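You operate a simulated robot arm through the tools that you are given. There is no shell and no other tool.

You are at the controls of a simulated two-armed robot. One attempt, no reset.

TASK
Load the teal syringe and put the air adapter on it.
Fine: into the green nozzle, orange guide over the nozzle first; teal cap into its hole.

The check looks at the end state, three seconds after you hand in, the way a careful person would. Anything else that was tipped, shoved, dropped, spilled or broken makes it a failure. Lids that push on must go on centred and level and be pressed home; caps that screw on are set level and turned clockwise until they are tight.

THE ROBOT
Two 7-joint arms with fingered hands on one trunk that stands fixed in place. Base frame: the origin is at the foot of the trunk, x ahead of it, y to its left, z up; the work surface is at about z = 0.8. Lengths are in m, angles in degrees, forces in N, time in s.
The left shoulder is at [0.049, 0.181, 1.223], the right one opposite. With the tool pointing down near the work surface each hand reaches from about 0.1 to 0.78 m from the base axis, measured 20 degrees to its own side. Payload 3.8 kg a hand.
The tool frame of a hand sits at the grasp point between the pads (the TCP): z along the fingers, y along the line on which they close. The tips reach 0.03 m beyond it. The gripper opens to 0.104 m; its body begins 0.035 m behind the TCP. The gripper is a hand of 4 fingers: y runs from the thumb to the fingers, the wrist lies at [-0.017, -0.104, -0.178] in the tool frame, and closing takes about 1.5 s.
Orientation is that of the tool frame in the base frame, as [roll, pitch, yaw] about the fixed x, y, z axes, in that order (R = Rz(yaw) Ry(pitch) Rx(roll)). With the fingers straight down and the wrist toward the robot, the tool's x, y and z point along [0, 1, 0], [1, 0, 0] and [0, 0, -1] of the base frame.

THE INTERFACE
- The arms move only by the tool jog_arm. It takes "left_increments", "right_increments" or both (then of equal length, played together; a hand with none holds still); each is one flat list of numbers, 6 for each row, row after row: the shift along the base's x, y, z in m, then the turn, a rotation vector about the base's x, y, z in degrees. In form: [dx, dy, dz, rx, ry, rz, dx, dy, dz, rx, ry, rz, ...]. A call has 1 to 20 rows; each row is the pose to reach, as a shift and turn from the pose commanded when the call began. "left_gripper" and "right_gripper" are, for a hand that has rows, the finger opening in m, from 0 to 0.104, set as the call begins (left out, the last holds). Rows are played at 5 a second. More than 0.05 m and 8.6 degrees between two rows, or a gripper value outside its range, and nothing of the call is played. Where a pose cannot be reached the arm comes as near as it can. A force on the tool above 40 N (or 10 N above the force at the start of the call, whichever is more), or a blocked arm, ends the call early, and 0.2 s more pass. The fingers move at their own pace (about 0.072 m/s each) and stop on an object; they squeeze with about 27 N. The grip force told is the motor's: it shows also when the fingers shut on nothing. Time passes only in rows, and 0.2 s behind the last, so rows that repeat a pose let the fingers close. It gives the time, the measured TCP pose, the force on the tool (base axes), the opening and the grip force at its end, in the units of the frame above (readings bear some noise), with the torque about the TCP (base axes, N m) and any sound that the robot's microphone picked up, and new pictures: "show" is both (left out), scene, wrist or none (wrist: the cameras of the hands that moved).
- Cameras (640 x 400 px; columns grow to the right, rows downward): "scene" is now at [0.1212, -0.0444, 1.4206]; the picture's right is [-0.53, -0.85, 0.00], its down [-0.41, 0.25, -0.88] and it looks along [0.74, -0.46, -0.48] (base axes); focal length 294 px, centre (320, 200). "left" rides on the left gripper at [-0.066, -0.09, -0.126] in its tool frame; the picture's right is [-0.78, -0.30, 0.56], its down [0.57, -0.70, 0.42] and it looks along [0.27, 0.65, 0.71] (tool axes); focal length 275 px, centre (320, 200). "right" rides on the right gripper at [0.066, -0.09, -0.126] in its tool frame; the picture's right is [-0.78, 0.30, -0.56], its down [-0.57, -0.70, 0.42] and it looks along [-0.26, 0.65, 0.71] (tool axes); focal length 275 px, centre (320, 200).
- slide_trunk(by): moves the trunk up (or, below 0, down) by that many m; the arms and the scene camera ride with it, the base frame stays. It gives what a move gives, with no picture.
- set_fingers(index, middle, ring, thumb_bend, thumb_turn, hand): sets how far each is bent, from 0 (flat) to 1 (curled in); at 0.3 the hand is open as for a grip, at 0.7 the pads meet at the TCP. One left out holds its place. A second passes; each finger stops where it meets its share of the squeeze, and holds until it gets a number again. A gripper value or a shape takes the hand back. It gives what a move gives, with no picture; readings hold the bend of each and the force on the fingers (four entries, about 0 where the hand has none), thumb and palm. thumb_turn goes from beside the hand (0) to across from the fingers (1), as for a grip.
- hand_shape(shape, hand): the hand has 4 fingers and takes this shape, open, in about a second: jaw (thumb against the fingers, like two jaws); tri (thumb and two fingers); tip (a fingertip pinch); poke (one finger out to press); point (the index stretched); flat (the hand flat); cup (the hand cupped); fist (a fist). The gripper value then closes the fingers along that shape, each until it touches; the sizes above hold for jaw. It gives what a move gives, with no picture.
- aim_head(pan, tilt): turns the head with the scene camera to pan (to the left, within 86 degrees either way) and tilt (down, from -29 to 69), counted from straight ahead of the robot (the tilt from the chest, where the trunk bows). It gives what a move gives, and a new picture of the scene camera.
- pixel_to_xyz(camera, pixels): for up to 12 pixels [column, row] of the newest picture of that camera ("zoom" is the newest enlarged one), the place [x, y, z] in the base frame of the surface seen there, good to about 0.003 m, but the place of the scene camera against the robot may be out by one fixed shift of up to 0.012 m in any direction. No time passes.
- close_up(camera, box): a new picture of the part [left, top, right, bottom] of that camera's present view, enlarged. No time passes.
- job_done(): hands the job in; it is judged then, once.

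Leave the grippers open and the arms clear of the work at the hand-in unless told otherwise.

The tools are called after "Request:" as name(argument=value, ...) on one line, values as JSON. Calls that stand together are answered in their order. jog_arm: Moves the arms, as the interface text tells. Its arguments: {"type":"object","properties":{"left_increments":{"type":"array"},"left_gripper":{"type":"number"},"right_increments":{"type":"array"},"right_gripper":{"type":"number"},"show":{"type":"string","enum":["both","scene","wrist","none"]}},"required":[]} The other tools are called the same way: slide_trunk (by) moves the trunk up or down; hand_shape (shape, hand) gives the hand a shape; set_fingers (index, middle, ring, thumb_bend, thumb_turn, hand) moves the fingers one by one; aim_head (pan, tilt) turns the head that bears the scene camera; pixel_to_xyz (camera, pixels) gives the place of the surface under pixels of a picture; close_up (camera, box) takes an enlarged picture of a part of a camera's view; job_done () hands the job in.

At the start:

```text
time_s: 0.0
left_eef_pos: [0.4937, -0.0539, 1.2965]
left_tcp_rot: [-180.0, 0.0, 89.9]
left_ft_force: [0.6, -0.2, -0.1]
left_wrist_torque: [-0.02, 0.03, 0.02]
left_finger_gap: 0.1033
left_finger_force: 0.0
left_shape: jaw
left_bend: [0.3, 0.3, 0.3, 0.3, 0.97]
left_finger forces: [0.1, 0.1, 0.1, 0.1, 0.1, 0.0]
right_eef_pos: [0.3959, -0.4733, 1.2226]
right_tcp_rot: [-180.0, 0.0, 90.0]
right_ft_force: [1.1, -0.4, 0.8]
right_wrist_torque: [-0.02, -0.01, 0.01]
right_finger_gap: 0.1036
right_finger_force: 0.1
right_shape: jaw
right_bend: [0.3, 0.3, 0.3, 0.3, 0.97]
right_finger forces: [0.0, 0.0, 0.0, 0.0, 0.1, 0.0]
trunk travel left (down, up): [-0.375, 0.381]
head pan, tilt (commanded): [-32.0, 28.7]
```

scene: 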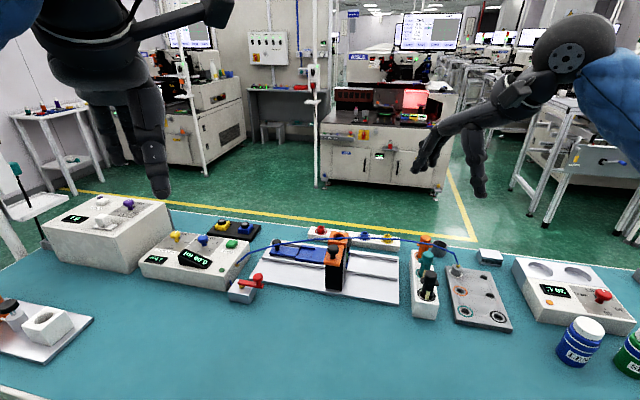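
right: 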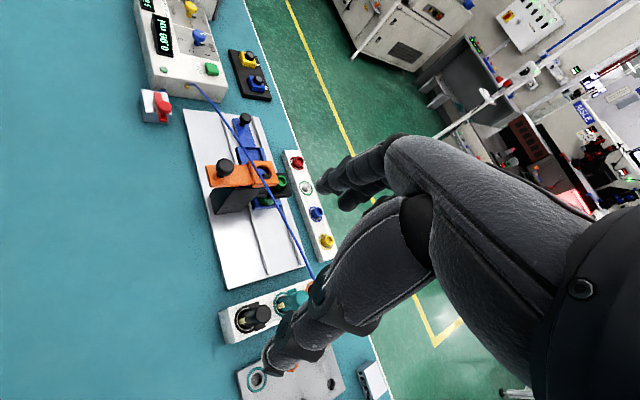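
left: 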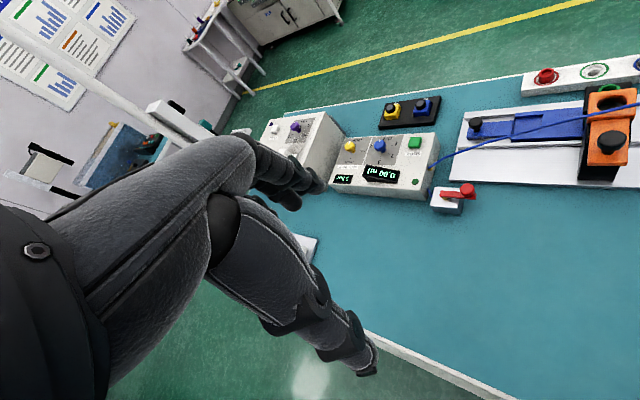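

I'll start by looking at the bench closely: the middle shows a white plate with an orange guide, and to its right a holder with teal and dark items. I'm taking enlarged views.

Request:
close_up(camera="scene", box=[230, 215, 420, 335])

Request:
close_up(camera="scene", box=[390, 220, 530, 340])

Request:
close_up(camera="scene", box=[40, 180, 270, 310])

Request:
close_up(camera="right", box=[130, 70, 400, 400])

```text
3.33 times, centred on (325, 275) of scene
```

zoom: 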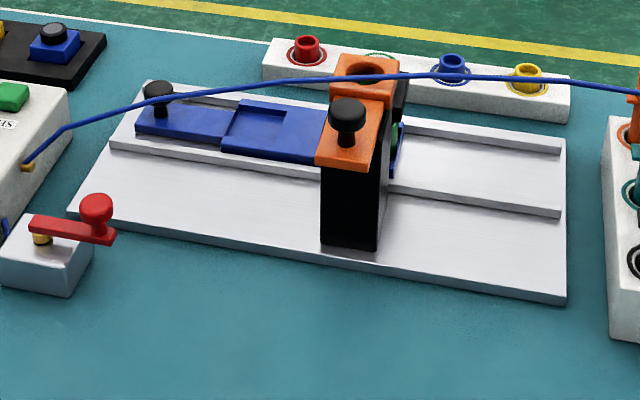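

```text
3.33 times, centred on (460, 280) of scene
```

zoom: 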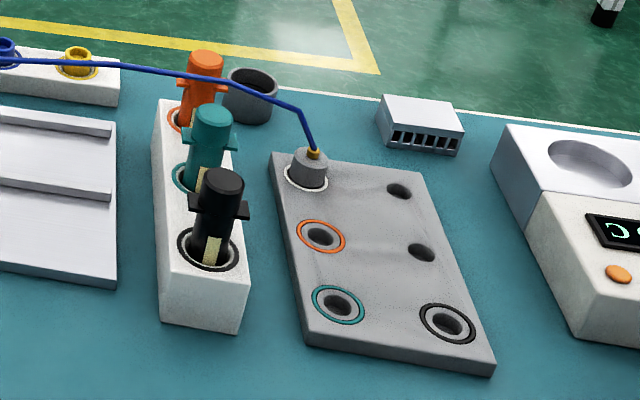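

```text
2.78 times, centred on (155, 245) of scene
```

zoom: 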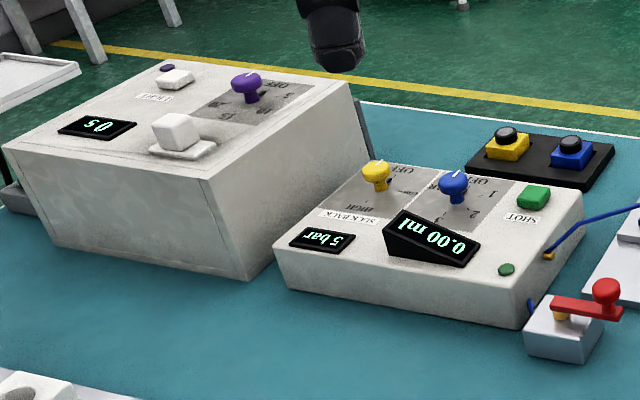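

```text
1.21 times, centred on (265, 235) of right
```

zoom: 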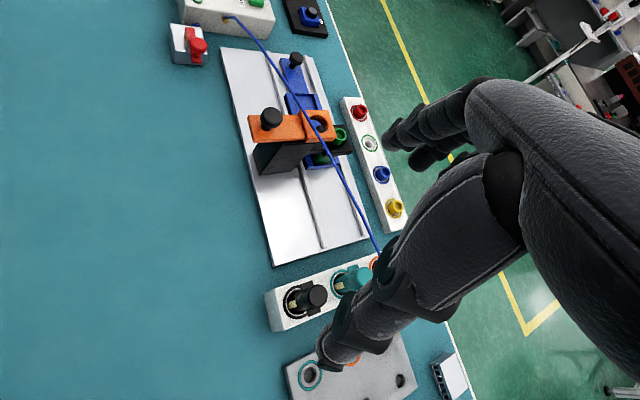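

The left arm occludes part of the view, and I need places for the main features. In the scene picture I'll ask for the guide hole (~(338,236)), guide knob, blue knob, green nozzle, syringes, adapter and ringed holes.

Request:
pixel_to_xyz(camera="scene", pixels=[[338, 237], [333, 249], [277, 243], [348, 258], [423, 239], [428, 257], [431, 278], [457, 270], [460, 291], [463, 311], [494, 317], [456, 263]])

Request:
close_up(camera="scene", box=[300, 225, 380, 295])

Request:
close_up(camera="scene", box=[400, 225, 470, 325])

Request:
close_up(camera="left", box=[440, 50, 640, 220])

```text
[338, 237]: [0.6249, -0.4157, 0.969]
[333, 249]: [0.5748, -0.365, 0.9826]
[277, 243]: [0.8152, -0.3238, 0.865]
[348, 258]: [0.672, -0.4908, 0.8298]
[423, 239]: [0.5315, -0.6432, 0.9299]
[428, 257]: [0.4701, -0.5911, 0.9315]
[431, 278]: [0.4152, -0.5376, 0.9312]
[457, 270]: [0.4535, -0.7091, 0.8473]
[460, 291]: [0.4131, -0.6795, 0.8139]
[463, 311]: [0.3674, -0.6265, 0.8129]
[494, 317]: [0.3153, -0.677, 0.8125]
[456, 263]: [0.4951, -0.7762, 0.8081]
```

```text
5.71 times, centred on (340, 260) of scene
```

zoom: 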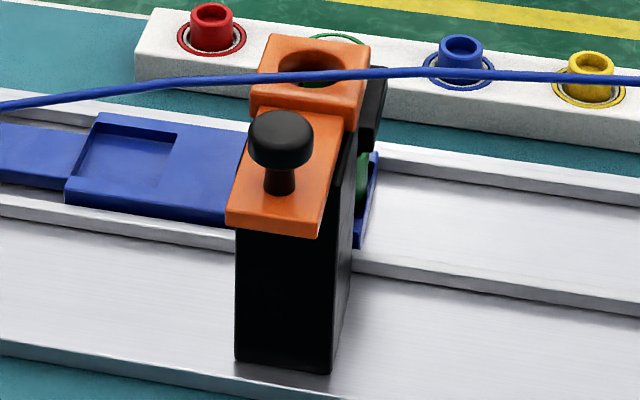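

```text
4.00 times, centred on (435, 275) of scene
```

zoom: 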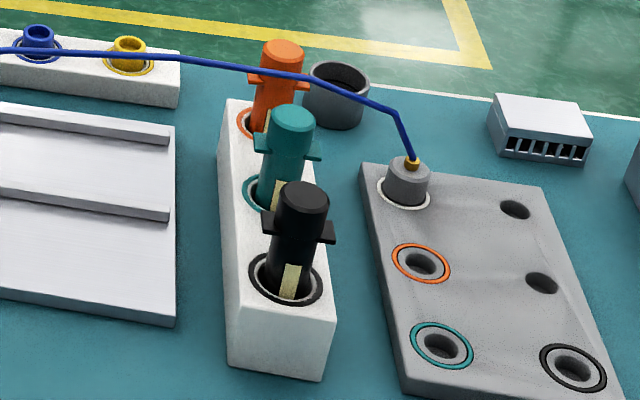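

```text
2.35 times, centred on (540, 135) of left
```

zoom: 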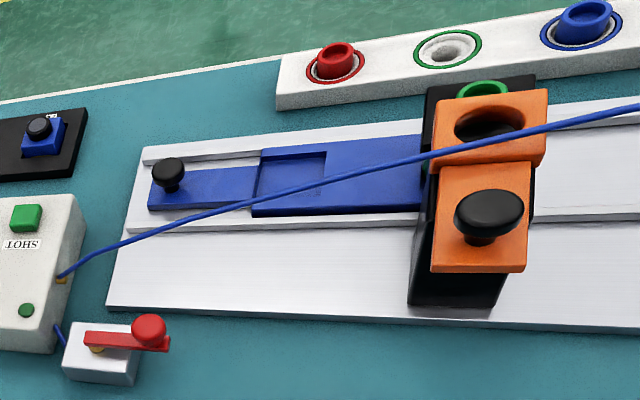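

The right-hand camera also sees the rig; its position is exact to the robot, so I'll compare the same features there to get the scene camera's shift. In "right": blue knob (245,118), guide knob (225,168), guide hole (264,172), black cap top (258,312), teal ring hole (257,378).

Request:
pixel_to_xyz(camera="right", pixels=[[245, 117], [224, 167], [263, 171], [262, 312], [257, 378], [297, 163], [316, 214], [326, 241], [154, 98], [207, 68]])

Request:
pixel_to_xyz(camera="left", pixels=[[476, 121], [611, 141], [545, 76], [594, 70], [392, 109], [421, 106], [470, 188], [414, 143], [460, 127], [540, 125]])

Request:
pixel_to_xyz(camera="scene", pixels=[[277, 240], [333, 244], [320, 231], [366, 237], [386, 240], [247, 228], [222, 227], [259, 281], [210, 261]])

```text
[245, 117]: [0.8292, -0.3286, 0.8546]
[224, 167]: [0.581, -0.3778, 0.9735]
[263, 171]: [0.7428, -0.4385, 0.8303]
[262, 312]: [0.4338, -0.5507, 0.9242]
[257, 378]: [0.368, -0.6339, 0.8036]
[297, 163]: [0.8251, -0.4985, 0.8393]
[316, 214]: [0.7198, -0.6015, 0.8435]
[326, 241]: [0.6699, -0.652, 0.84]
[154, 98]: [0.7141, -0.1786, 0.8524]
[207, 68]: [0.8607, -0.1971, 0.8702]
```

```text
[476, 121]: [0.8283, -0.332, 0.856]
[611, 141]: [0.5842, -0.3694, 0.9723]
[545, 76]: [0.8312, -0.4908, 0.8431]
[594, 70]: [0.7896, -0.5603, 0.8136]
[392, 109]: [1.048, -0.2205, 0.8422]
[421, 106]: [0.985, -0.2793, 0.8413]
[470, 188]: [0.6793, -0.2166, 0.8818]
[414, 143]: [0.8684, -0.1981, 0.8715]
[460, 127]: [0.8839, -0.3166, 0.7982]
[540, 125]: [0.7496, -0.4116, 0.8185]
```

```text
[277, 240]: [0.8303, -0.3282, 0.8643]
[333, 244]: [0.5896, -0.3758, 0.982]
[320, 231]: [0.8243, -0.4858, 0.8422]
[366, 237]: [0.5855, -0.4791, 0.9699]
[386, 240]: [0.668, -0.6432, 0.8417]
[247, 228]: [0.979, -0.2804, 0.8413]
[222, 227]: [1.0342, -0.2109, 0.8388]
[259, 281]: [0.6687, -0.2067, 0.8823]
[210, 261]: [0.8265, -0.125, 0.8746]
```

The scene camera reads about 9 mm too high in z and about 5 mm off in y against the wrist cameras. I'll move the right hand a bit over toward the rig (staying high, above z 1.1) to see the guide, the nozzle and the slide from nearer.

Request:
jog_arm(right_increments=[0.006, 0.028, -0.022, 0, 0, 0, 0.012, 0.056, -0.045, 0, 0, 0, 0.018, 0.085, -0.067, 0, 0, 0, 0.024, 0.113, -0.09, 0, 0, 0], show="both")

```text
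time_s: 1.0
left_eef_pos: [0.4939, -0.0517, 1.2968]
left_tcp_rot: [-179.9, 0.0, 90.0]
left_ft_force: [0.1, 0.3, 0.0]
left_wrist_torque: [-0.03, 0.02, -0.03]
left_finger_gap: 0.1037
left_finger_force: 0.1
left_shape: jaw
left_bend: [0.3, 0.3, 0.3, 0.3, 0.97]
left_finger forces: [0.1, 0.1, 0.0, 0.1, 0.0, 0.0]
right_eef_pos: [0.4217, -0.3602, 1.1307]
right_tcp_rot: [-179.9, -0.1, 89.9]
right_ft_force: [-0.2, 0.1, 0.2]
right_wrist_torque: [-0.03, 0.03, -0.02]
right_finger_gap: 0.1036
right_finger_force: 0.2
right_shape: jaw
right_bend: [0.3, 0.3, 0.3, 0.3, 0.97]
right_finger forces: [0.0, 0.0, 0.0, 0.0, 0.0, 0.0]
trunk travel left (down, up): [-0.375, 0.381]
head pan, tilt (commanded): [-32.0, 28.7]
```

scene: 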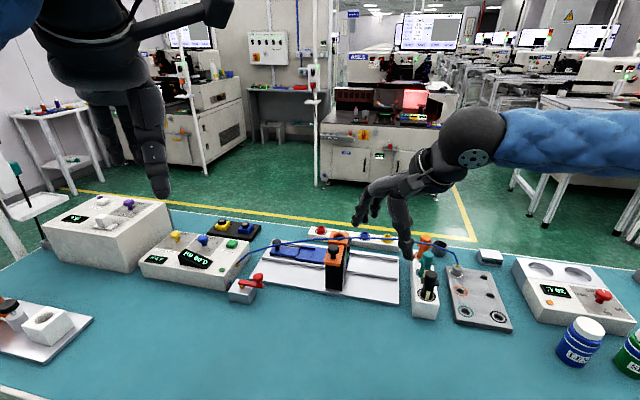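
right: 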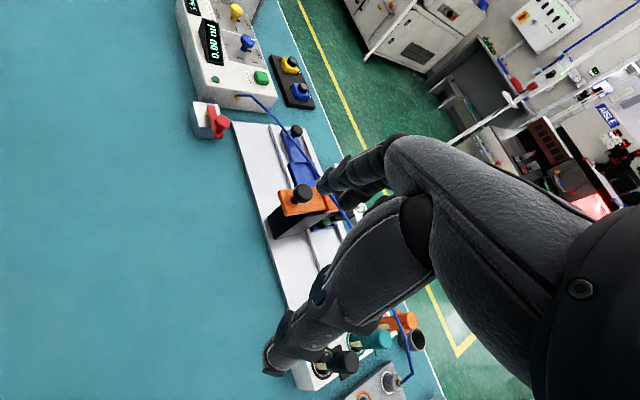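

The hand covers the rig from here. I'll shift the right hand to the right (y −0.53, still high) so the rig falls in the free left half of its picture, and bring the left hand a little to the right so its camera sees the rig from the other side.

Request:
jog_arm(right_increments=[0, -0.042, -0.005, 0, 0, 0, 0, -0.085, -0.01, 0, 0, 0, 0, -0.128, -0.015, 0, 0, 0, 0, -0.17, -0.02, 0, 0, 0], left_increments=[-0.005, -0.027, -0.015, 0, 0, 0, -0.01, -0.055, -0.03, 0, 0, 0, -0.015, -0.082, -0.045, 0, 0, 0, -0.02, -0.11, -0.06, 0, 0, 0], show="wrist")

```text
time_s: 2.0
left_eef_pos: [0.4729, -0.163, 1.2377]
left_tcp_rot: [-179.9, -0.1, 90.2]
left_ft_force: [-0.2, 0.4, 0.7]
left_wrist_torque: [-0.01, 0.0, -0.02]
left_finger_gap: 0.1037
left_finger_force: 0.1
left_shape: jaw
left_bend: [0.3, 0.3, 0.3, 0.3, 0.97]
left_finger forces: [0.1, 0.0, 0.0, 0.0, 0.0, 0.0]
right_eef_pos: [0.4174, -0.53, 1.1149]
right_tcp_rot: [-180.0, 0.0, 90.1]
right_ft_force: [-0.7, 0.1, -0.3]
right_wrist_torque: [0.02, 0.01, -0.02]
right_finger_gap: 0.1037
right_finger_force: 0.0
right_shape: jaw
right_bend: [0.3, 0.3, 0.3, 0.3, 0.97]
right_finger forces: [0.1, 0.0, 0.0, 0.1, 0.0, 0.1]
trunk travel left (down, up): [-0.375, 0.381]
head pan, tilt (commanded): [-32.0, 28.7]
```

right: 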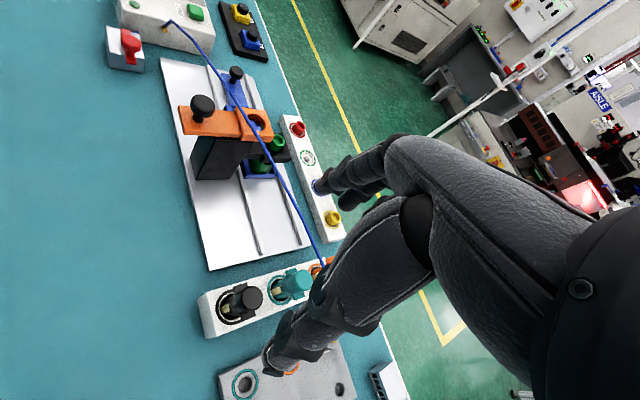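
left: 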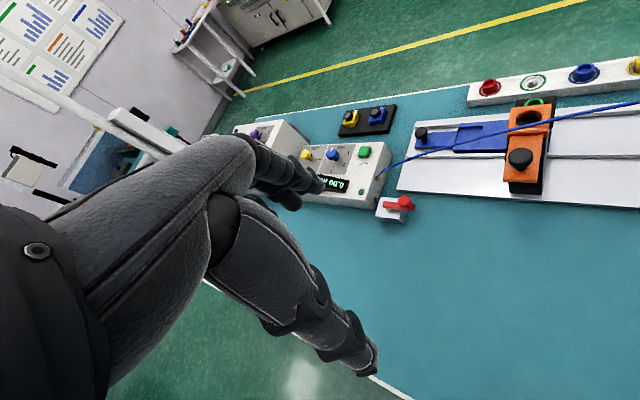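

Now both wrist cameras see the rig. I'll enlarge the guide region in each: right box around (235,140), left box around (530,140), plus the syringe holder in right around (265,290).

Request:
close_up(camera="right", box=[150, 50, 350, 220])

Request:
close_up(camera="left", box=[400, 60, 640, 220])

Request:
close_up(camera="right", box=[190, 240, 410, 400])

Request:
pixel_to_xyz(camera="right", pixels=[[200, 103], [190, 133], [210, 114], [243, 114], [272, 128], [255, 122], [277, 143], [259, 165], [236, 72], [300, 159], [240, 128], [262, 112]])

```text
2.35 times, centred on (250, 135) of right
```

zoom: 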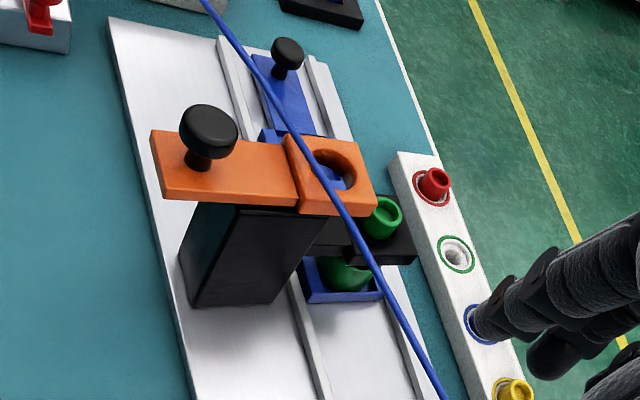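

```text
2.50 times, centred on (520, 140) of left
```

zoom: 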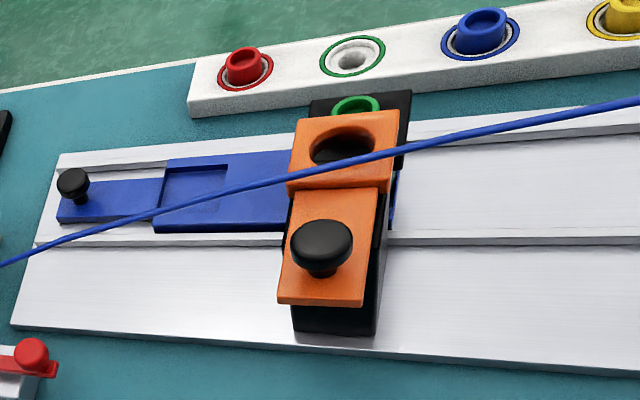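

```text
2.50 times, centred on (300, 320) of right
```

zoom: 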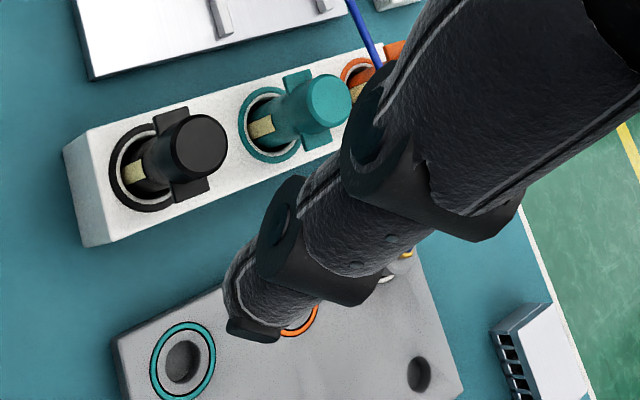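

```text
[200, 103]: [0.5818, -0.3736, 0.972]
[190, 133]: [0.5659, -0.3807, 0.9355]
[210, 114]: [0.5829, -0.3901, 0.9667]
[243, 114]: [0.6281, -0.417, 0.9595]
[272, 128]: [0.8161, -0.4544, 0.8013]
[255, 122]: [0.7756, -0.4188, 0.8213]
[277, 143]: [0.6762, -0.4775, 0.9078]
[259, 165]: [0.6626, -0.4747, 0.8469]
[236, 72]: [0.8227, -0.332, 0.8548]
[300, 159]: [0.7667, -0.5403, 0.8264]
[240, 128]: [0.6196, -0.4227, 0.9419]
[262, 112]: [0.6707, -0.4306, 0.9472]
```

The guide is an orange piece on a black post with a knob at its near end and a hole at its far end; the green nozzle sits in a black bracket just beyond the hole. It looks like the guide slides outward (away) by its knob. I'll enlarge the scene further on the guide/nozzle, on the teal syringe and on the adapter.

Request:
close_up(camera="scene", box=[405, 230, 453, 290])

Request:
close_up(camera="scene", box=[440, 235, 530, 330])

Request:
close_up(camera="left", box=[480, 80, 580, 210])

Request:
close_up(camera="right", box=[170, 80, 300, 190])

```text
6.67 times, centred on (429, 260) of scene
```

zoom: 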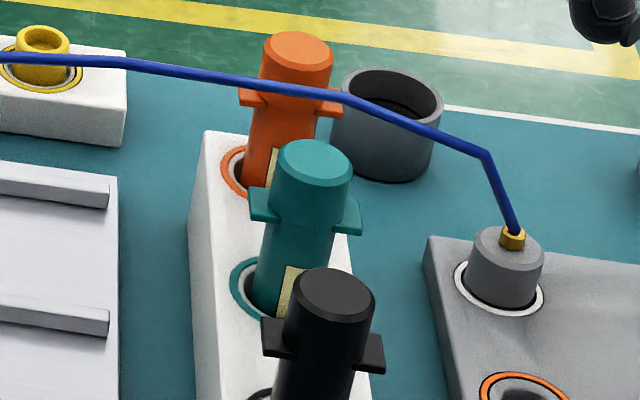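

```text
4.21 times, centred on (485, 282) of scene
```

zoom: 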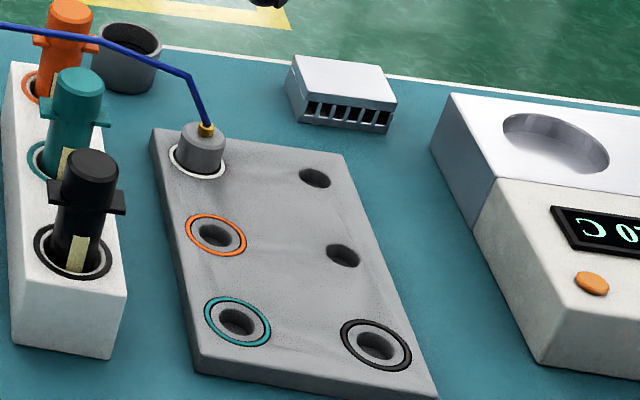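

```text
3.08 times, centred on (530, 145) of left
```

zoom: 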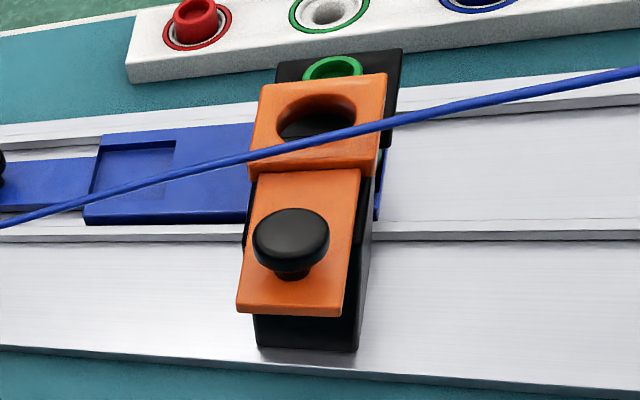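

```text
3.64 times, centred on (235, 135) of right
```

zoom: 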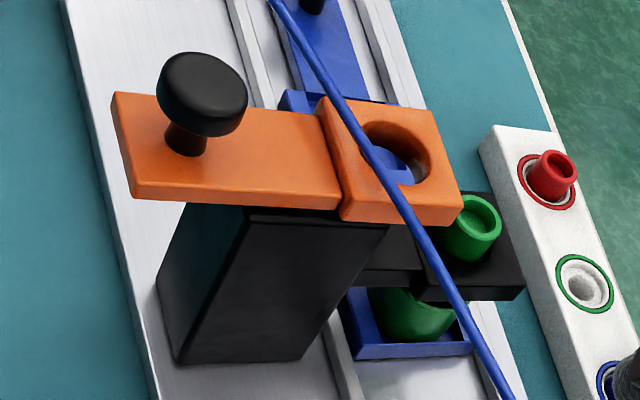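

Now I need exact geometry. On the newest zoom (right camera) I'll query points on the orange surface around the hole, the green nozzle's rim, and the guide's edges.

Request:
pixel_to_xyz(camera="zoom", pixels=[[354, 138], [438, 170], [385, 114], [425, 200], [340, 130], [452, 215], [432, 112], [442, 222], [502, 222], [478, 197], [470, 228], [470, 262]])

Request:
pixel_to_xyz(camera="zoom", pixels=[[118, 98], [136, 192], [334, 205], [312, 115], [200, 72], [185, 135], [165, 85], [240, 90], [500, 290], [440, 290], [385, 245], [270, 330]])

```text
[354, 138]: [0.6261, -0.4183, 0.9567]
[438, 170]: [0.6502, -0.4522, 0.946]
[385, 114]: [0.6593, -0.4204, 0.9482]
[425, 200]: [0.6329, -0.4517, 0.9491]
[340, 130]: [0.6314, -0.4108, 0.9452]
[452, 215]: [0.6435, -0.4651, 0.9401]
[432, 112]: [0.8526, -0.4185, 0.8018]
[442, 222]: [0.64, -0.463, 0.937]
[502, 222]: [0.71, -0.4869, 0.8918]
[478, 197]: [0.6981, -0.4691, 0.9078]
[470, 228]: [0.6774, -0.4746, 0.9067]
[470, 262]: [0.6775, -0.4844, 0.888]
```

```text
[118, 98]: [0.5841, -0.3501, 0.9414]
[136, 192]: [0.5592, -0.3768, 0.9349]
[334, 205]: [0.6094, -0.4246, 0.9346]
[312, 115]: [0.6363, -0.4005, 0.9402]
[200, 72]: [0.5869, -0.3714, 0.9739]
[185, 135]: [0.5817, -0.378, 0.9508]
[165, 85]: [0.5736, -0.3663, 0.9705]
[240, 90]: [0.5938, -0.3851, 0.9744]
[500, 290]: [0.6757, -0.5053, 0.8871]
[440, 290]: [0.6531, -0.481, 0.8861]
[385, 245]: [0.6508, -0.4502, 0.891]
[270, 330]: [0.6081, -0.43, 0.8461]
```

Readings: guide plate top z≈0.940, block top ≈0.948, knob at about (0.582,−0.375), top 0.974; hole centre ≈(0.643,−0.436); nozzle ≈(0.684,−0.478). The bench layout is turned about 45°, so the guide slides along (0.70,−0.71). Next: left hand goes up and turns −90° to watch from the left side; right hand turns −45°, closes its fingers and goes to a spot on the near side of the knob, still high.

Request:
jog_arm(left_increments=[0.0, 0.014, 0.01, 0, 0, -8.2, 0.01, 0.028, 0.02, 0, 0, -16.4, 0.02, 0.042, 0.03, 0, 0, -24.6, 0.03, 0.056, 0.04, 0, 0, -32.8, 0.04, 0.07, 0.05, 0, 0, -41, 0.05, 0.084, 0.06, 0, 0, -49.2, 0.06, 0.098, 0.07, 0, 0, -57.4, 0.07, 0.112, 0.08, 0, 0, -65.6, 0.08, 0.126, 0.09, 0, 0, -73.8, 0.095, 0.135, 0.092, 0, 0, -82, 0.107, 0.143, 0.092, 0, 0, -90], right_increments=[0.0, 0.0, 0.0, 0, 0, -4.1, 0.0, 0.0, 0.0, 0, 0, -8.2, 0.01, 0.02, 0.0, 0, 0, -12.3, 0.02, 0.045, 0.0, 0, 0, -16.4, 0.03, 0.07, 0.0, 0, 0, -20.5, 0.04, 0.095, 0.0, 0, 0, -24.6, 0.055, 0.12, 0.0, 0, 0, -28.7, 0.07, 0.145, -0.01, 0, 0, -32.8, 0.085, 0.17, -0.02, 0, 0, -36.9, 0.1, 0.195, -0.03, 0, 0, -41, 0.109, 0.212, -0.04, 0, 0, -45], right_gripper=0, show="both")

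```text
time_s: 4.4
left_eef_pos: [0.5682, -0.0146, 1.3176]
left_tcp_rot: [-179.9, 0.1, 0.7]
left_ft_force: [0.3, 0.4, 0.0]
left_wrist_torque: [0.02, 0.01, -0.01]
left_finger_gap: 0.1037
left_finger_force: 0.1
left_shape: jaw
left_bend: [0.3, 0.3, 0.3, 0.3, 0.97]
left_finger forces: [0.1, 0.0, 0.0, 0.0, 0.0, 0.0]
left hand out of reach, approached as far as the arm can: row 11
right_eef_pos: [0.53, -0.3157, 1.0738]
right_tcp_rot: [180.0, 0.0, 45.0]
right_ft_force: [0.6, -0.4, 0.2]
right_wrist_torque: [-0.02, 0.01, 0.0]
right_finger_gap: 0.0
right_finger_force: 27.1
right_shape: jaw
right_bend: [0.7, 0.7, 0.7, 0.49, 1.0]
right_finger forces: [0.1, 0.1, 0.0, 0.0, 0.0, 0.0]
trunk travel left (down, up): [-0.375, 0.381]
head pan, tilt (commanded): [-32.0, 28.7]
```

scene: 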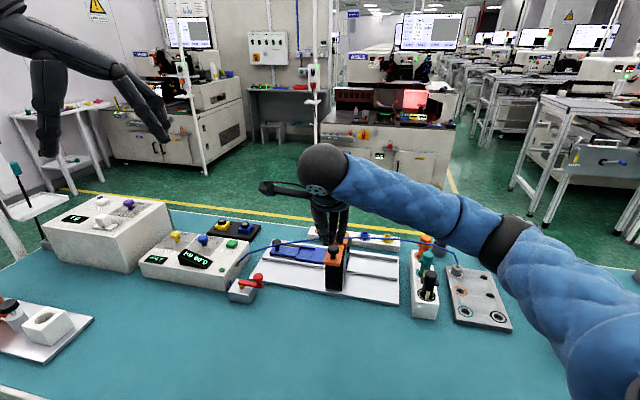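
right: 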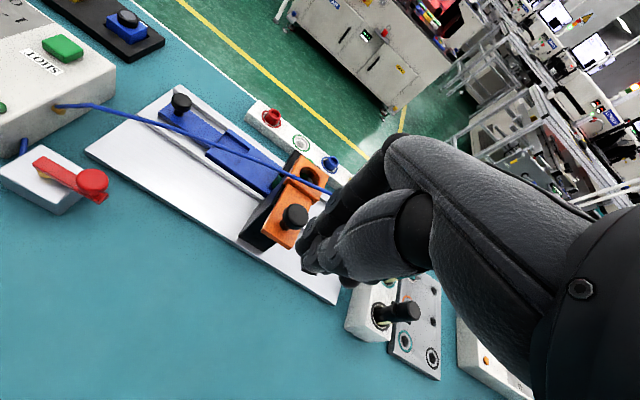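
left: 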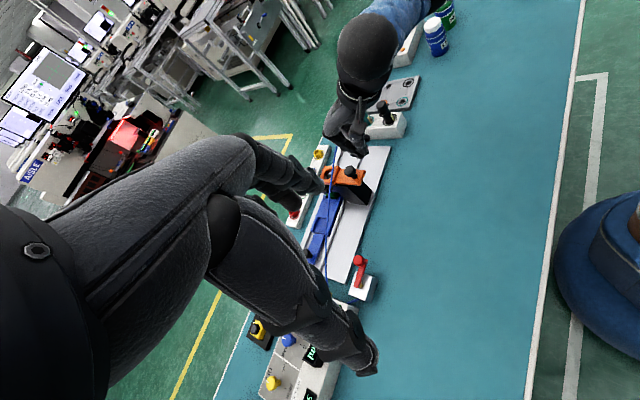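

The left camera now looks at the rig from the left side. I'll enlarge the guide in both wrist cameras: right around (295,200), left around (345,185).

Request:
close_up(camera="left", box=[290, 130, 400, 230])

Request:
close_up(camera="right", box=[230, 130, 370, 260])

Request:
pixel_to_xyz(camera="zoom", pixels=[[240, 250], [305, 205], [340, 150], [300, 350], [150, 330], [330, 250], [285, 240], [380, 170]])

```text
4.00 times, centred on (345, 180) of left
```

zoom: 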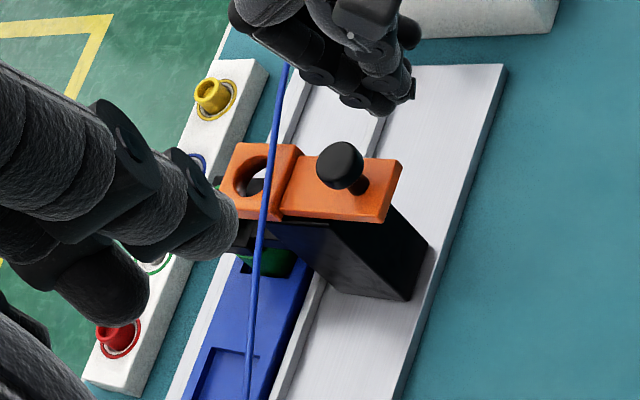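

```text
3.08 times, centred on (300, 195) of right
```

zoom: 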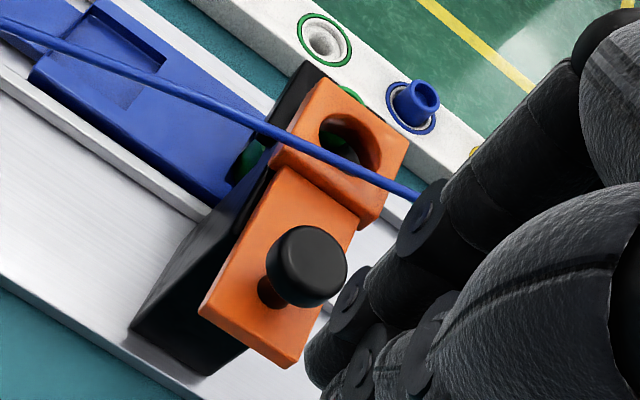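

```text
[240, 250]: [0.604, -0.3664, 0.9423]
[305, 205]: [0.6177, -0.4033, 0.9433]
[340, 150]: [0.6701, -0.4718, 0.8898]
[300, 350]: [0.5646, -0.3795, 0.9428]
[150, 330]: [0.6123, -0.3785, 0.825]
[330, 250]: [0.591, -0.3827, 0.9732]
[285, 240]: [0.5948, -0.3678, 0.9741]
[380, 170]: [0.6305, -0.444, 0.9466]
```

The knob (top z 0.974) lies about 0.08 m ahead of the closed fingers along the push line, laterally aligned within 4 mm. I'll lower the right hand straight down so the tips are at z≈0.951, just above the plate's top plane (0.942), still clear on the near side of the guide.

Request:
jog_arm(right_increments=[0.0, 0.0, -0.035, 0, 0, 0, 0.0, 0.0, -0.065, 0, 0, 0, 0.0, 0.0, -0.093, 0, 0, 0], show="wrist")

Request:
close_up(camera="right", box=[200, 100, 420, 300])

Request:
close_up(camera="left", box=[290, 120, 420, 230])

```text
time_s: 5.2
left_eef_pos: [0.5686, -0.0145, 1.3163]
left_tcp_rot: [-180.0, 0.0, 0.8]
left_ft_force: [-0.3, 1.0, -0.2]
left_wrist_torque: [0.01, -0.02, -0.03]
left_finger_gap: 0.1036
left_finger_force: 0.1
left_shape: jaw
left_bend: [0.3, 0.3, 0.3, 0.3, 0.97]
left_finger forces: [0.1, 0.0, 0.0, 0.0, 0.0, 0.1]
right_eef_pos: [0.5296, -0.3172, 0.9815]
right_tcp_rot: [180.0, -0.1, 45.0]
right_ft_force: [-0.5, -0.9, 0.0]
right_wrist_torque: [0.02, -0.03, 0.01]
right_finger_gap: 0.0
right_finger_force: 27.0
right_shape: jaw
right_bend: [0.7, 0.7, 0.7, 0.49, 1.0]
right_finger forces: [0.1, 0.0, 0.0, 0.0, 0.0, 0.0]
trunk travel left (down, up): [-0.375, 0.381]
head pan, tilt (commanded): [-32.0, 28.7]
```

right: 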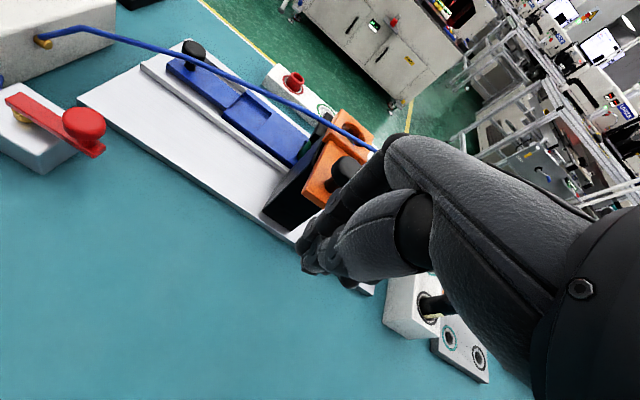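

```text
2.00 times, centred on (310, 200) of right
```

zoom: 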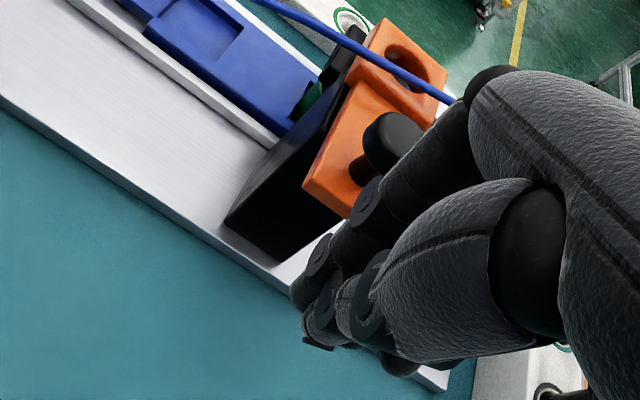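

```text
3.64 times, centred on (355, 175) of left
```

zoom: 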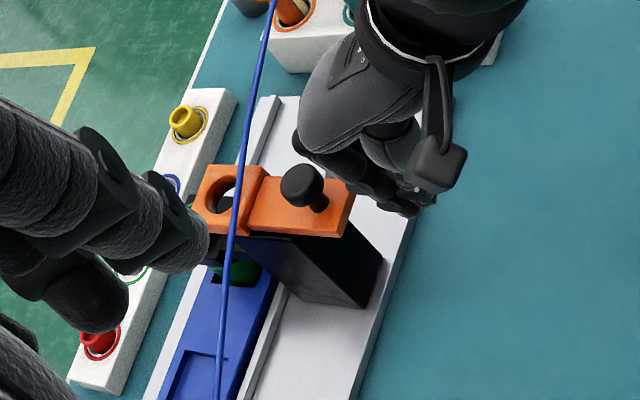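

Let me measure where the knuckles of the right hand actually are relative to the knob, from the left camera's zoom: finger pixels (310,150), (345,180), (380,200), (400,212), (430,200), knob (300,180).

Request:
pixel_to_xyz(camera="zoom", pixels=[[302, 145], [315, 162], [345, 180], [370, 200], [400, 212], [420, 200], [432, 180], [300, 180], [320, 90], [410, 150], [330, 130], [312, 195]])

Request:
pixel_to_xyz(camera="right", pixels=[[305, 245], [330, 220], [350, 195], [375, 170], [345, 170], [330, 185], [320, 200], [310, 265]])

```text
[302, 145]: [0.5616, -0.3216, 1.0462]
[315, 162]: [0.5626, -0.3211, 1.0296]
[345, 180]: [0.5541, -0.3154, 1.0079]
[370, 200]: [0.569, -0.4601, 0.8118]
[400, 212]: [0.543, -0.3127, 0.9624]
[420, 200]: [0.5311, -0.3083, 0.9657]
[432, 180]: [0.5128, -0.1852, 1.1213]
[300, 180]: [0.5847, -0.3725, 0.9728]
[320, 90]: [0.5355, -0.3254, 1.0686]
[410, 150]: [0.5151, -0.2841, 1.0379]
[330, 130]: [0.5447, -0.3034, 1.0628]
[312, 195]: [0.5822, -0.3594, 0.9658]
```

```text
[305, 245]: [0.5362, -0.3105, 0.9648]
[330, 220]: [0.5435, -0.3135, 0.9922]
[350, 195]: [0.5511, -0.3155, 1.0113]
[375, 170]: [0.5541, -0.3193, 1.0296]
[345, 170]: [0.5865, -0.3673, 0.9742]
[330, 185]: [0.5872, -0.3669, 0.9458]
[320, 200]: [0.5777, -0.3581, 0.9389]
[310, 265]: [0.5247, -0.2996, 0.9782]
```

The fingers' far face is about 0.01 m ahead of the TCP at knob height, so contact should come after about 0.055 m of travel along (0.706,−0.708). I'll move 0.07 m in small steps and watch the force.

Request:
jog_arm(right_increments=[0.0141, -0.0142, 0, 0, 0, 0, 0.0282, -0.0283, 0, 0, 0, 0, 0.0353, -0.0354, 0, 0, 0, 0, 0.0388, -0.0389, 0, 0, 0, 0, 0.0424, -0.0425, 0, 0, 0, 0, 0.0459, -0.046, 0, 0, 0, 0, 0.0494, -0.0496, 0, 0, 0, 0], show="wrist")

Request:
close_up(camera="left", box=[290, 120, 420, 230])

```text
time_s: 6.8
left_eef_pos: [0.5688, -0.0133, 1.3174]
left_tcp_rot: [-180.0, 0.0, 0.8]
left_ft_force: [-0.3, -0.4, 0.5]
left_wrist_torque: [0.02, 0.01, -0.01]
left_finger_gap: 0.104
left_finger_force: 0.1
left_shape: jaw
left_bend: [0.3, 0.3, 0.3, 0.3, 0.97]
left_finger forces: [0.0, 0.1, 0.0, 0.0, 0.0, 0.1]
right_eef_pos: [0.5772, -0.3676, 0.9802]
right_tcp_rot: [-179.9, 0.0, 45.1]
right_ft_force: [-1.4, -0.9, 0.3]
right_wrist_torque: [-0.01, 0.01, -0.03]
right_finger_gap: 0.0001
right_finger_force: 26.9
right_shape: jaw
right_bend: [0.7, 0.7, 0.7, 0.49, 1.0]
right_finger forces: [0.1, 0.7, 0.1, 0.0, 0.1, 0.1]
trunk travel left (down, up): [-0.375, 0.381]
head pan, tilt (commanded): [-32.0, 28.7]
```

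right: 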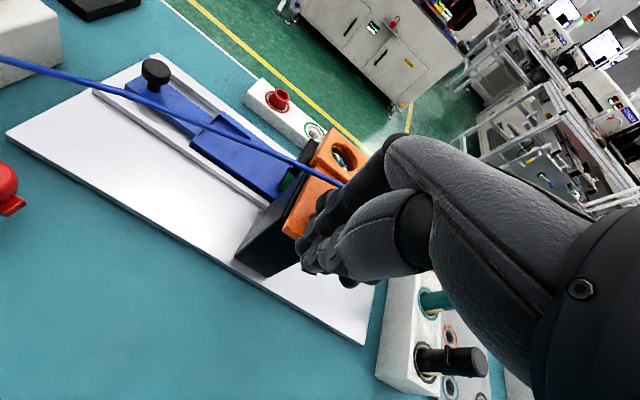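

```text
3.64 times, centred on (355, 175) of left
```

zoom: 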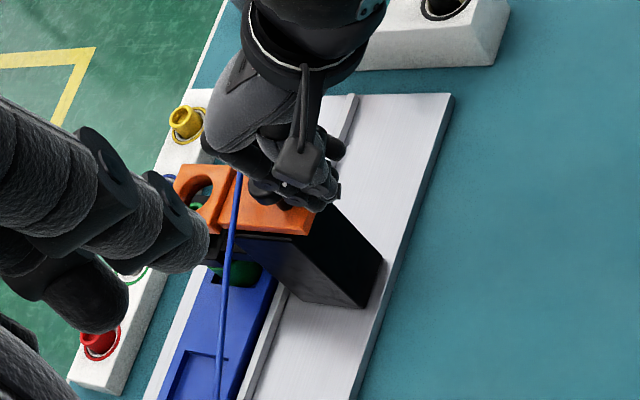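

The middle finger is touching (0.7 N) and the guide has already moved outward with small force. I see green through the hole at (343,157) of the right picture. I'll enlarge to see how far it still has to go.

Request:
close_up(camera="right", box=[270, 110, 400, 220])

Request:
close_up(camera="left", box=[320, 150, 380, 210])

```text
3.64 times, centred on (335, 165) of right
```

zoom: 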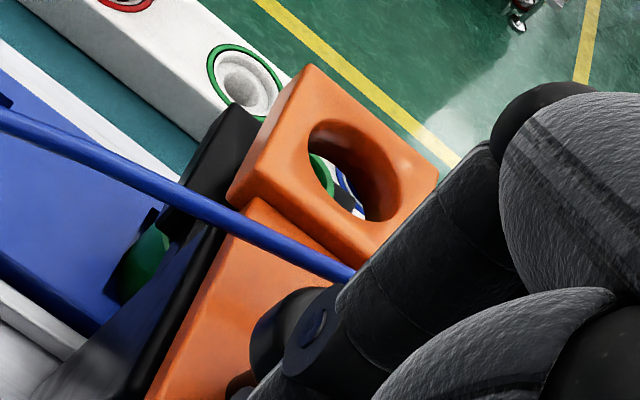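

```text
6.67 times, centred on (350, 180) of left
```

zoom: 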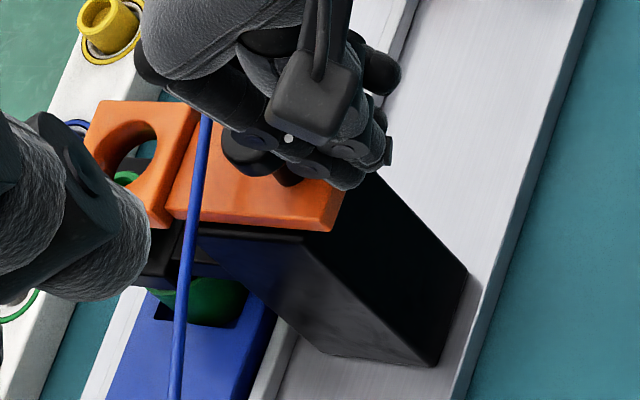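

The guide moves freely; the hole's centre is still about 2–3 cm short of the nozzle. Continue pushing another 0.02 m in 4 mm steps.

Request:
jog_arm(right_increments=[0.0028, -0.0028, 0, 0, 0, 0, 0.0056, -0.0057, 0, 0, 0, 0, 0.0085, -0.0085, 0, 0, 0, 0, 0.0113, -0.0113, 0, 0, 0, 0, 0.0141, -0.0142, 0, 0, 0, 0], show="none")

Request:
close_up(camera="right", box=[270, 110, 400, 220])

Request:
close_up(camera="left", box=[310, 140, 380, 210])

```text
time_s: 8.0
left_eef_pos: [0.5682, -0.0145, 1.3176]
left_tcp_rot: [-179.9, 0.0, 0.8]
left_ft_force: [-0.3, -0.6, -0.4]
left_wrist_torque: [-0.02, 0.02, -0.02]
left_finger_gap: 0.1038
left_finger_force: 0.0
left_shape: jaw
left_bend: [0.3, 0.3, 0.3, 0.3, 0.97]
left_finger forces: [0.0, 0.1, 0.1, 0.1, 0.0, 0.1]
right_eef_pos: [0.5917, -0.3817, 0.9778]
right_tcp_rot: [-179.9, 0.1, 45.0]
right_ft_force: [-0.1, 0.4, 0.0]
right_wrist_torque: [-0.04, 0.02, 0.03]
right_finger_gap: 0.0
right_finger_force: 26.7
right_shape: jaw
right_bend: [0.7, 0.7, 0.7, 0.49, 1.0]
right_finger forces: [0.1, 0.9, 0.0, 0.0, 0.0, 0.0]
trunk travel left (down, up): [-0.375, 0.381]
head pan, tilt (commanded): [-32.0, 28.7]
```

```text
3.64 times, centred on (335, 165) of right
```

zoom: 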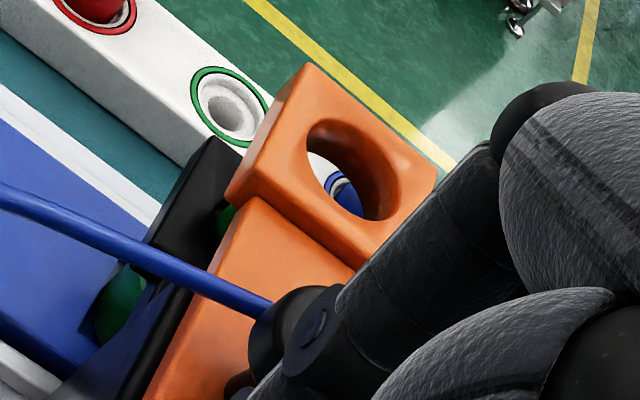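

```text
5.71 times, centred on (345, 175) of left
```

zoom: 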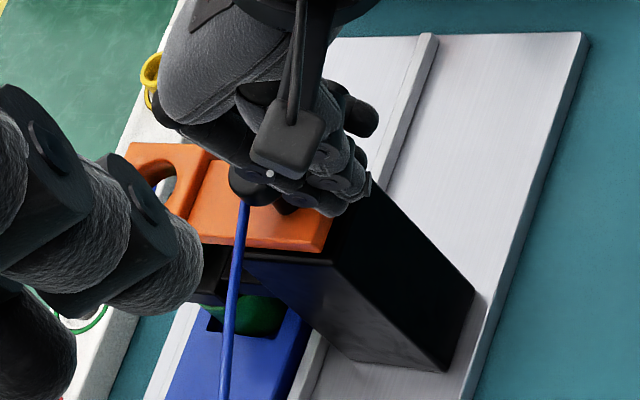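

I'll measure the guide hole's surrounding and the nozzle now. In the right zoom I no longer have it as newest, so I retake it and query.

Request:
close_up(camera="right", box=[270, 110, 400, 220])

Request:
pixel_to_xyz(camera="zoom", pixels=[[300, 135], [330, 112], [380, 130], [412, 185], [395, 222], [365, 225], [330, 205], [302, 165], [225, 222], [285, 310], [120, 300], [300, 75]])

```text
3.64 times, centred on (335, 165) of right
```

zoom: 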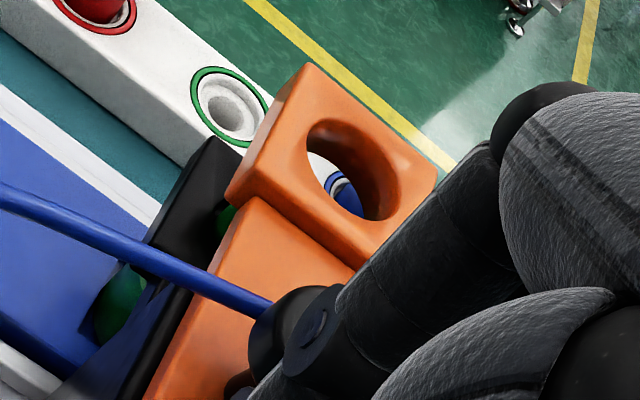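

```text
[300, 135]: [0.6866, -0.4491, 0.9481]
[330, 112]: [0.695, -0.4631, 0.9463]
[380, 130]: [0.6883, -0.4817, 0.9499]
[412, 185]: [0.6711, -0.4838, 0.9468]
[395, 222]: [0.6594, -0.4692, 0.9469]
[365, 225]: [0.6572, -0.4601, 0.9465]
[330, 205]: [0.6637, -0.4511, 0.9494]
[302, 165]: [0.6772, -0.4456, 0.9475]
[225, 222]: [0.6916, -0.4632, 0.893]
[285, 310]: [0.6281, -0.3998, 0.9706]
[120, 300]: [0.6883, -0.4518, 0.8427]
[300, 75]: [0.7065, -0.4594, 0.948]
```

Hole centre is now at about (0.677,−0.466); the nozzle is at roughly (0.684,−0.478), so ~1.3 cm remain. I'll push on in 2.5 mm steps and expect the force to rise at the end stop.

Request:
jog_arm(right_increments=[0.0018, -0.0018, 0, 0, 0, 0, 0.0035, -0.0035, 0, 0, 0, 0, 0.0053, -0.0053, 0, 0, 0, 0, 0.0071, -0.0071, 0, 0, 0, 0, 0.0088, -0.0089, 0, 0, 0, 0], show="none")

Request:
close_up(camera="right", box=[270, 110, 400, 220])

Request:
pixel_to_xyz(camera="zoom", pixels=[[300, 135], [330, 112], [380, 130], [412, 185], [395, 222], [365, 225], [330, 205], [302, 165]])

```text
time_s: 9.2
left_eef_pos: [0.5687, -0.0152, 1.3179]
left_tcp_rot: [-180.0, -0.1, 1.0]
left_ft_force: [-0.2, -0.3, -0.2]
left_wrist_torque: [0.01, 0.02, 0.0]
left_finger_gap: 0.1038
left_finger_force: 0.0
left_shape: jaw
left_bend: [0.3, 0.3, 0.3, 0.3, 0.97]
left_finger forces: [0.1, 0.0, 0.1, 0.1, 0.1, 0.0]
right_eef_pos: [0.5989, -0.3892, 0.9799]
right_tcp_rot: [180.0, 0.1, 45.0]
right_ft_force: [0.1, -0.3, -0.1]
right_wrist_torque: [-0.04, 0.02, -0.02]
right_finger_gap: 0.0002
right_finger_force: 26.7
right_shape: jaw
right_bend: [0.7, 0.7, 0.7, 0.49, 1.0]
right_finger forces: [0.0, 0.1, 0.0, 0.0, 0.0, 0.0]
trunk travel left (down, up): [-0.375, 0.381]
head pan, tilt (commanded): [-32.0, 28.7]
```

```text
3.64 times, centred on (335, 165) of right
```

zoom: 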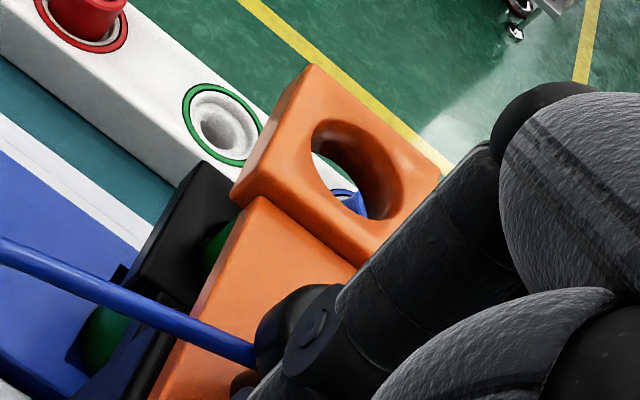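

```text
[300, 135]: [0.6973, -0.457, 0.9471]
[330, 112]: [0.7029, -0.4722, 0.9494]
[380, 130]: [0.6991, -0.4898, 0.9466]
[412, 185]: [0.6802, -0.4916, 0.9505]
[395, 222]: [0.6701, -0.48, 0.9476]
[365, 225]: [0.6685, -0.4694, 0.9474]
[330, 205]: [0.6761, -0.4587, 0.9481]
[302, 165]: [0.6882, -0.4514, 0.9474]
```

Force is near zero and the guide has run slightly ahead of the fingers; hole centre now ≈(0.688,−0.475). I'll push another 6 mm in 1.5 mm steps to feel whether it is at its end stop.

Request:
jog_arm(right_increments=[0.0011, -0.0011, 0, 0, 0, 0, 0.0021, -0.0021, 0, 0, 0, 0, 0.0032, -0.0032, 0, 0, 0, 0, 0.0042, -0.0042, 0, 0, 0, 0], show="none")

Request:
close_up(camera="right", box=[270, 110, 400, 220])

```text
time_s: 10.2
left_eef_pos: [0.567, -0.0135, 1.3168]
left_tcp_rot: [-179.8, -0.1, 1.0]
left_ft_force: [-0.1, 0.8, 0.3]
left_wrist_torque: [-0.01, 0.0, 0.01]
left_finger_gap: 0.1035
left_finger_force: 0.1
left_shape: jaw
left_bend: [0.3, 0.3, 0.3, 0.3, 0.97]
left_finger forces: [0.0, 0.0, 0.0, 0.1, 0.0, 0.0]
right_eef_pos: [0.6036, -0.394, 0.9793]
right_tcp_rot: [179.9, 0.1, 44.9]
right_ft_force: [-6.8, 2.7, 2.4]
right_wrist_torque: [-0.02, 0.03, -0.16]
right_finger_gap: 0.0
right_finger_force: 27.1
right_shape: jaw
right_bend: [0.7, 0.7, 0.7, 0.49, 1.0]
right_finger forces: [0.0, 7.5, 0.0, 0.0, 0.0, 0.1]
trunk travel left (down, up): [-0.375, 0.381]
head pan, tilt (commanded): [-32.0, 28.7]
```

```text
3.64 times, centred on (335, 165) of right
```

zoom: 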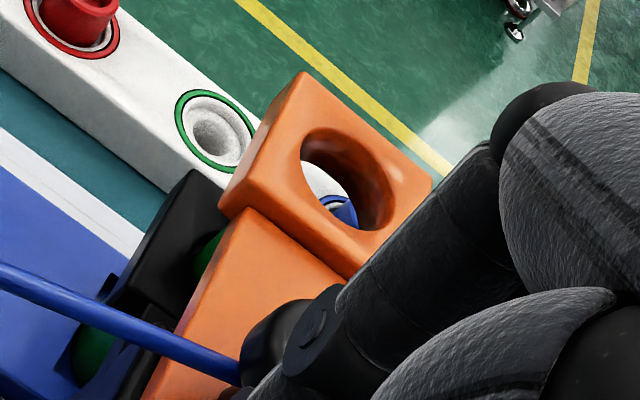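

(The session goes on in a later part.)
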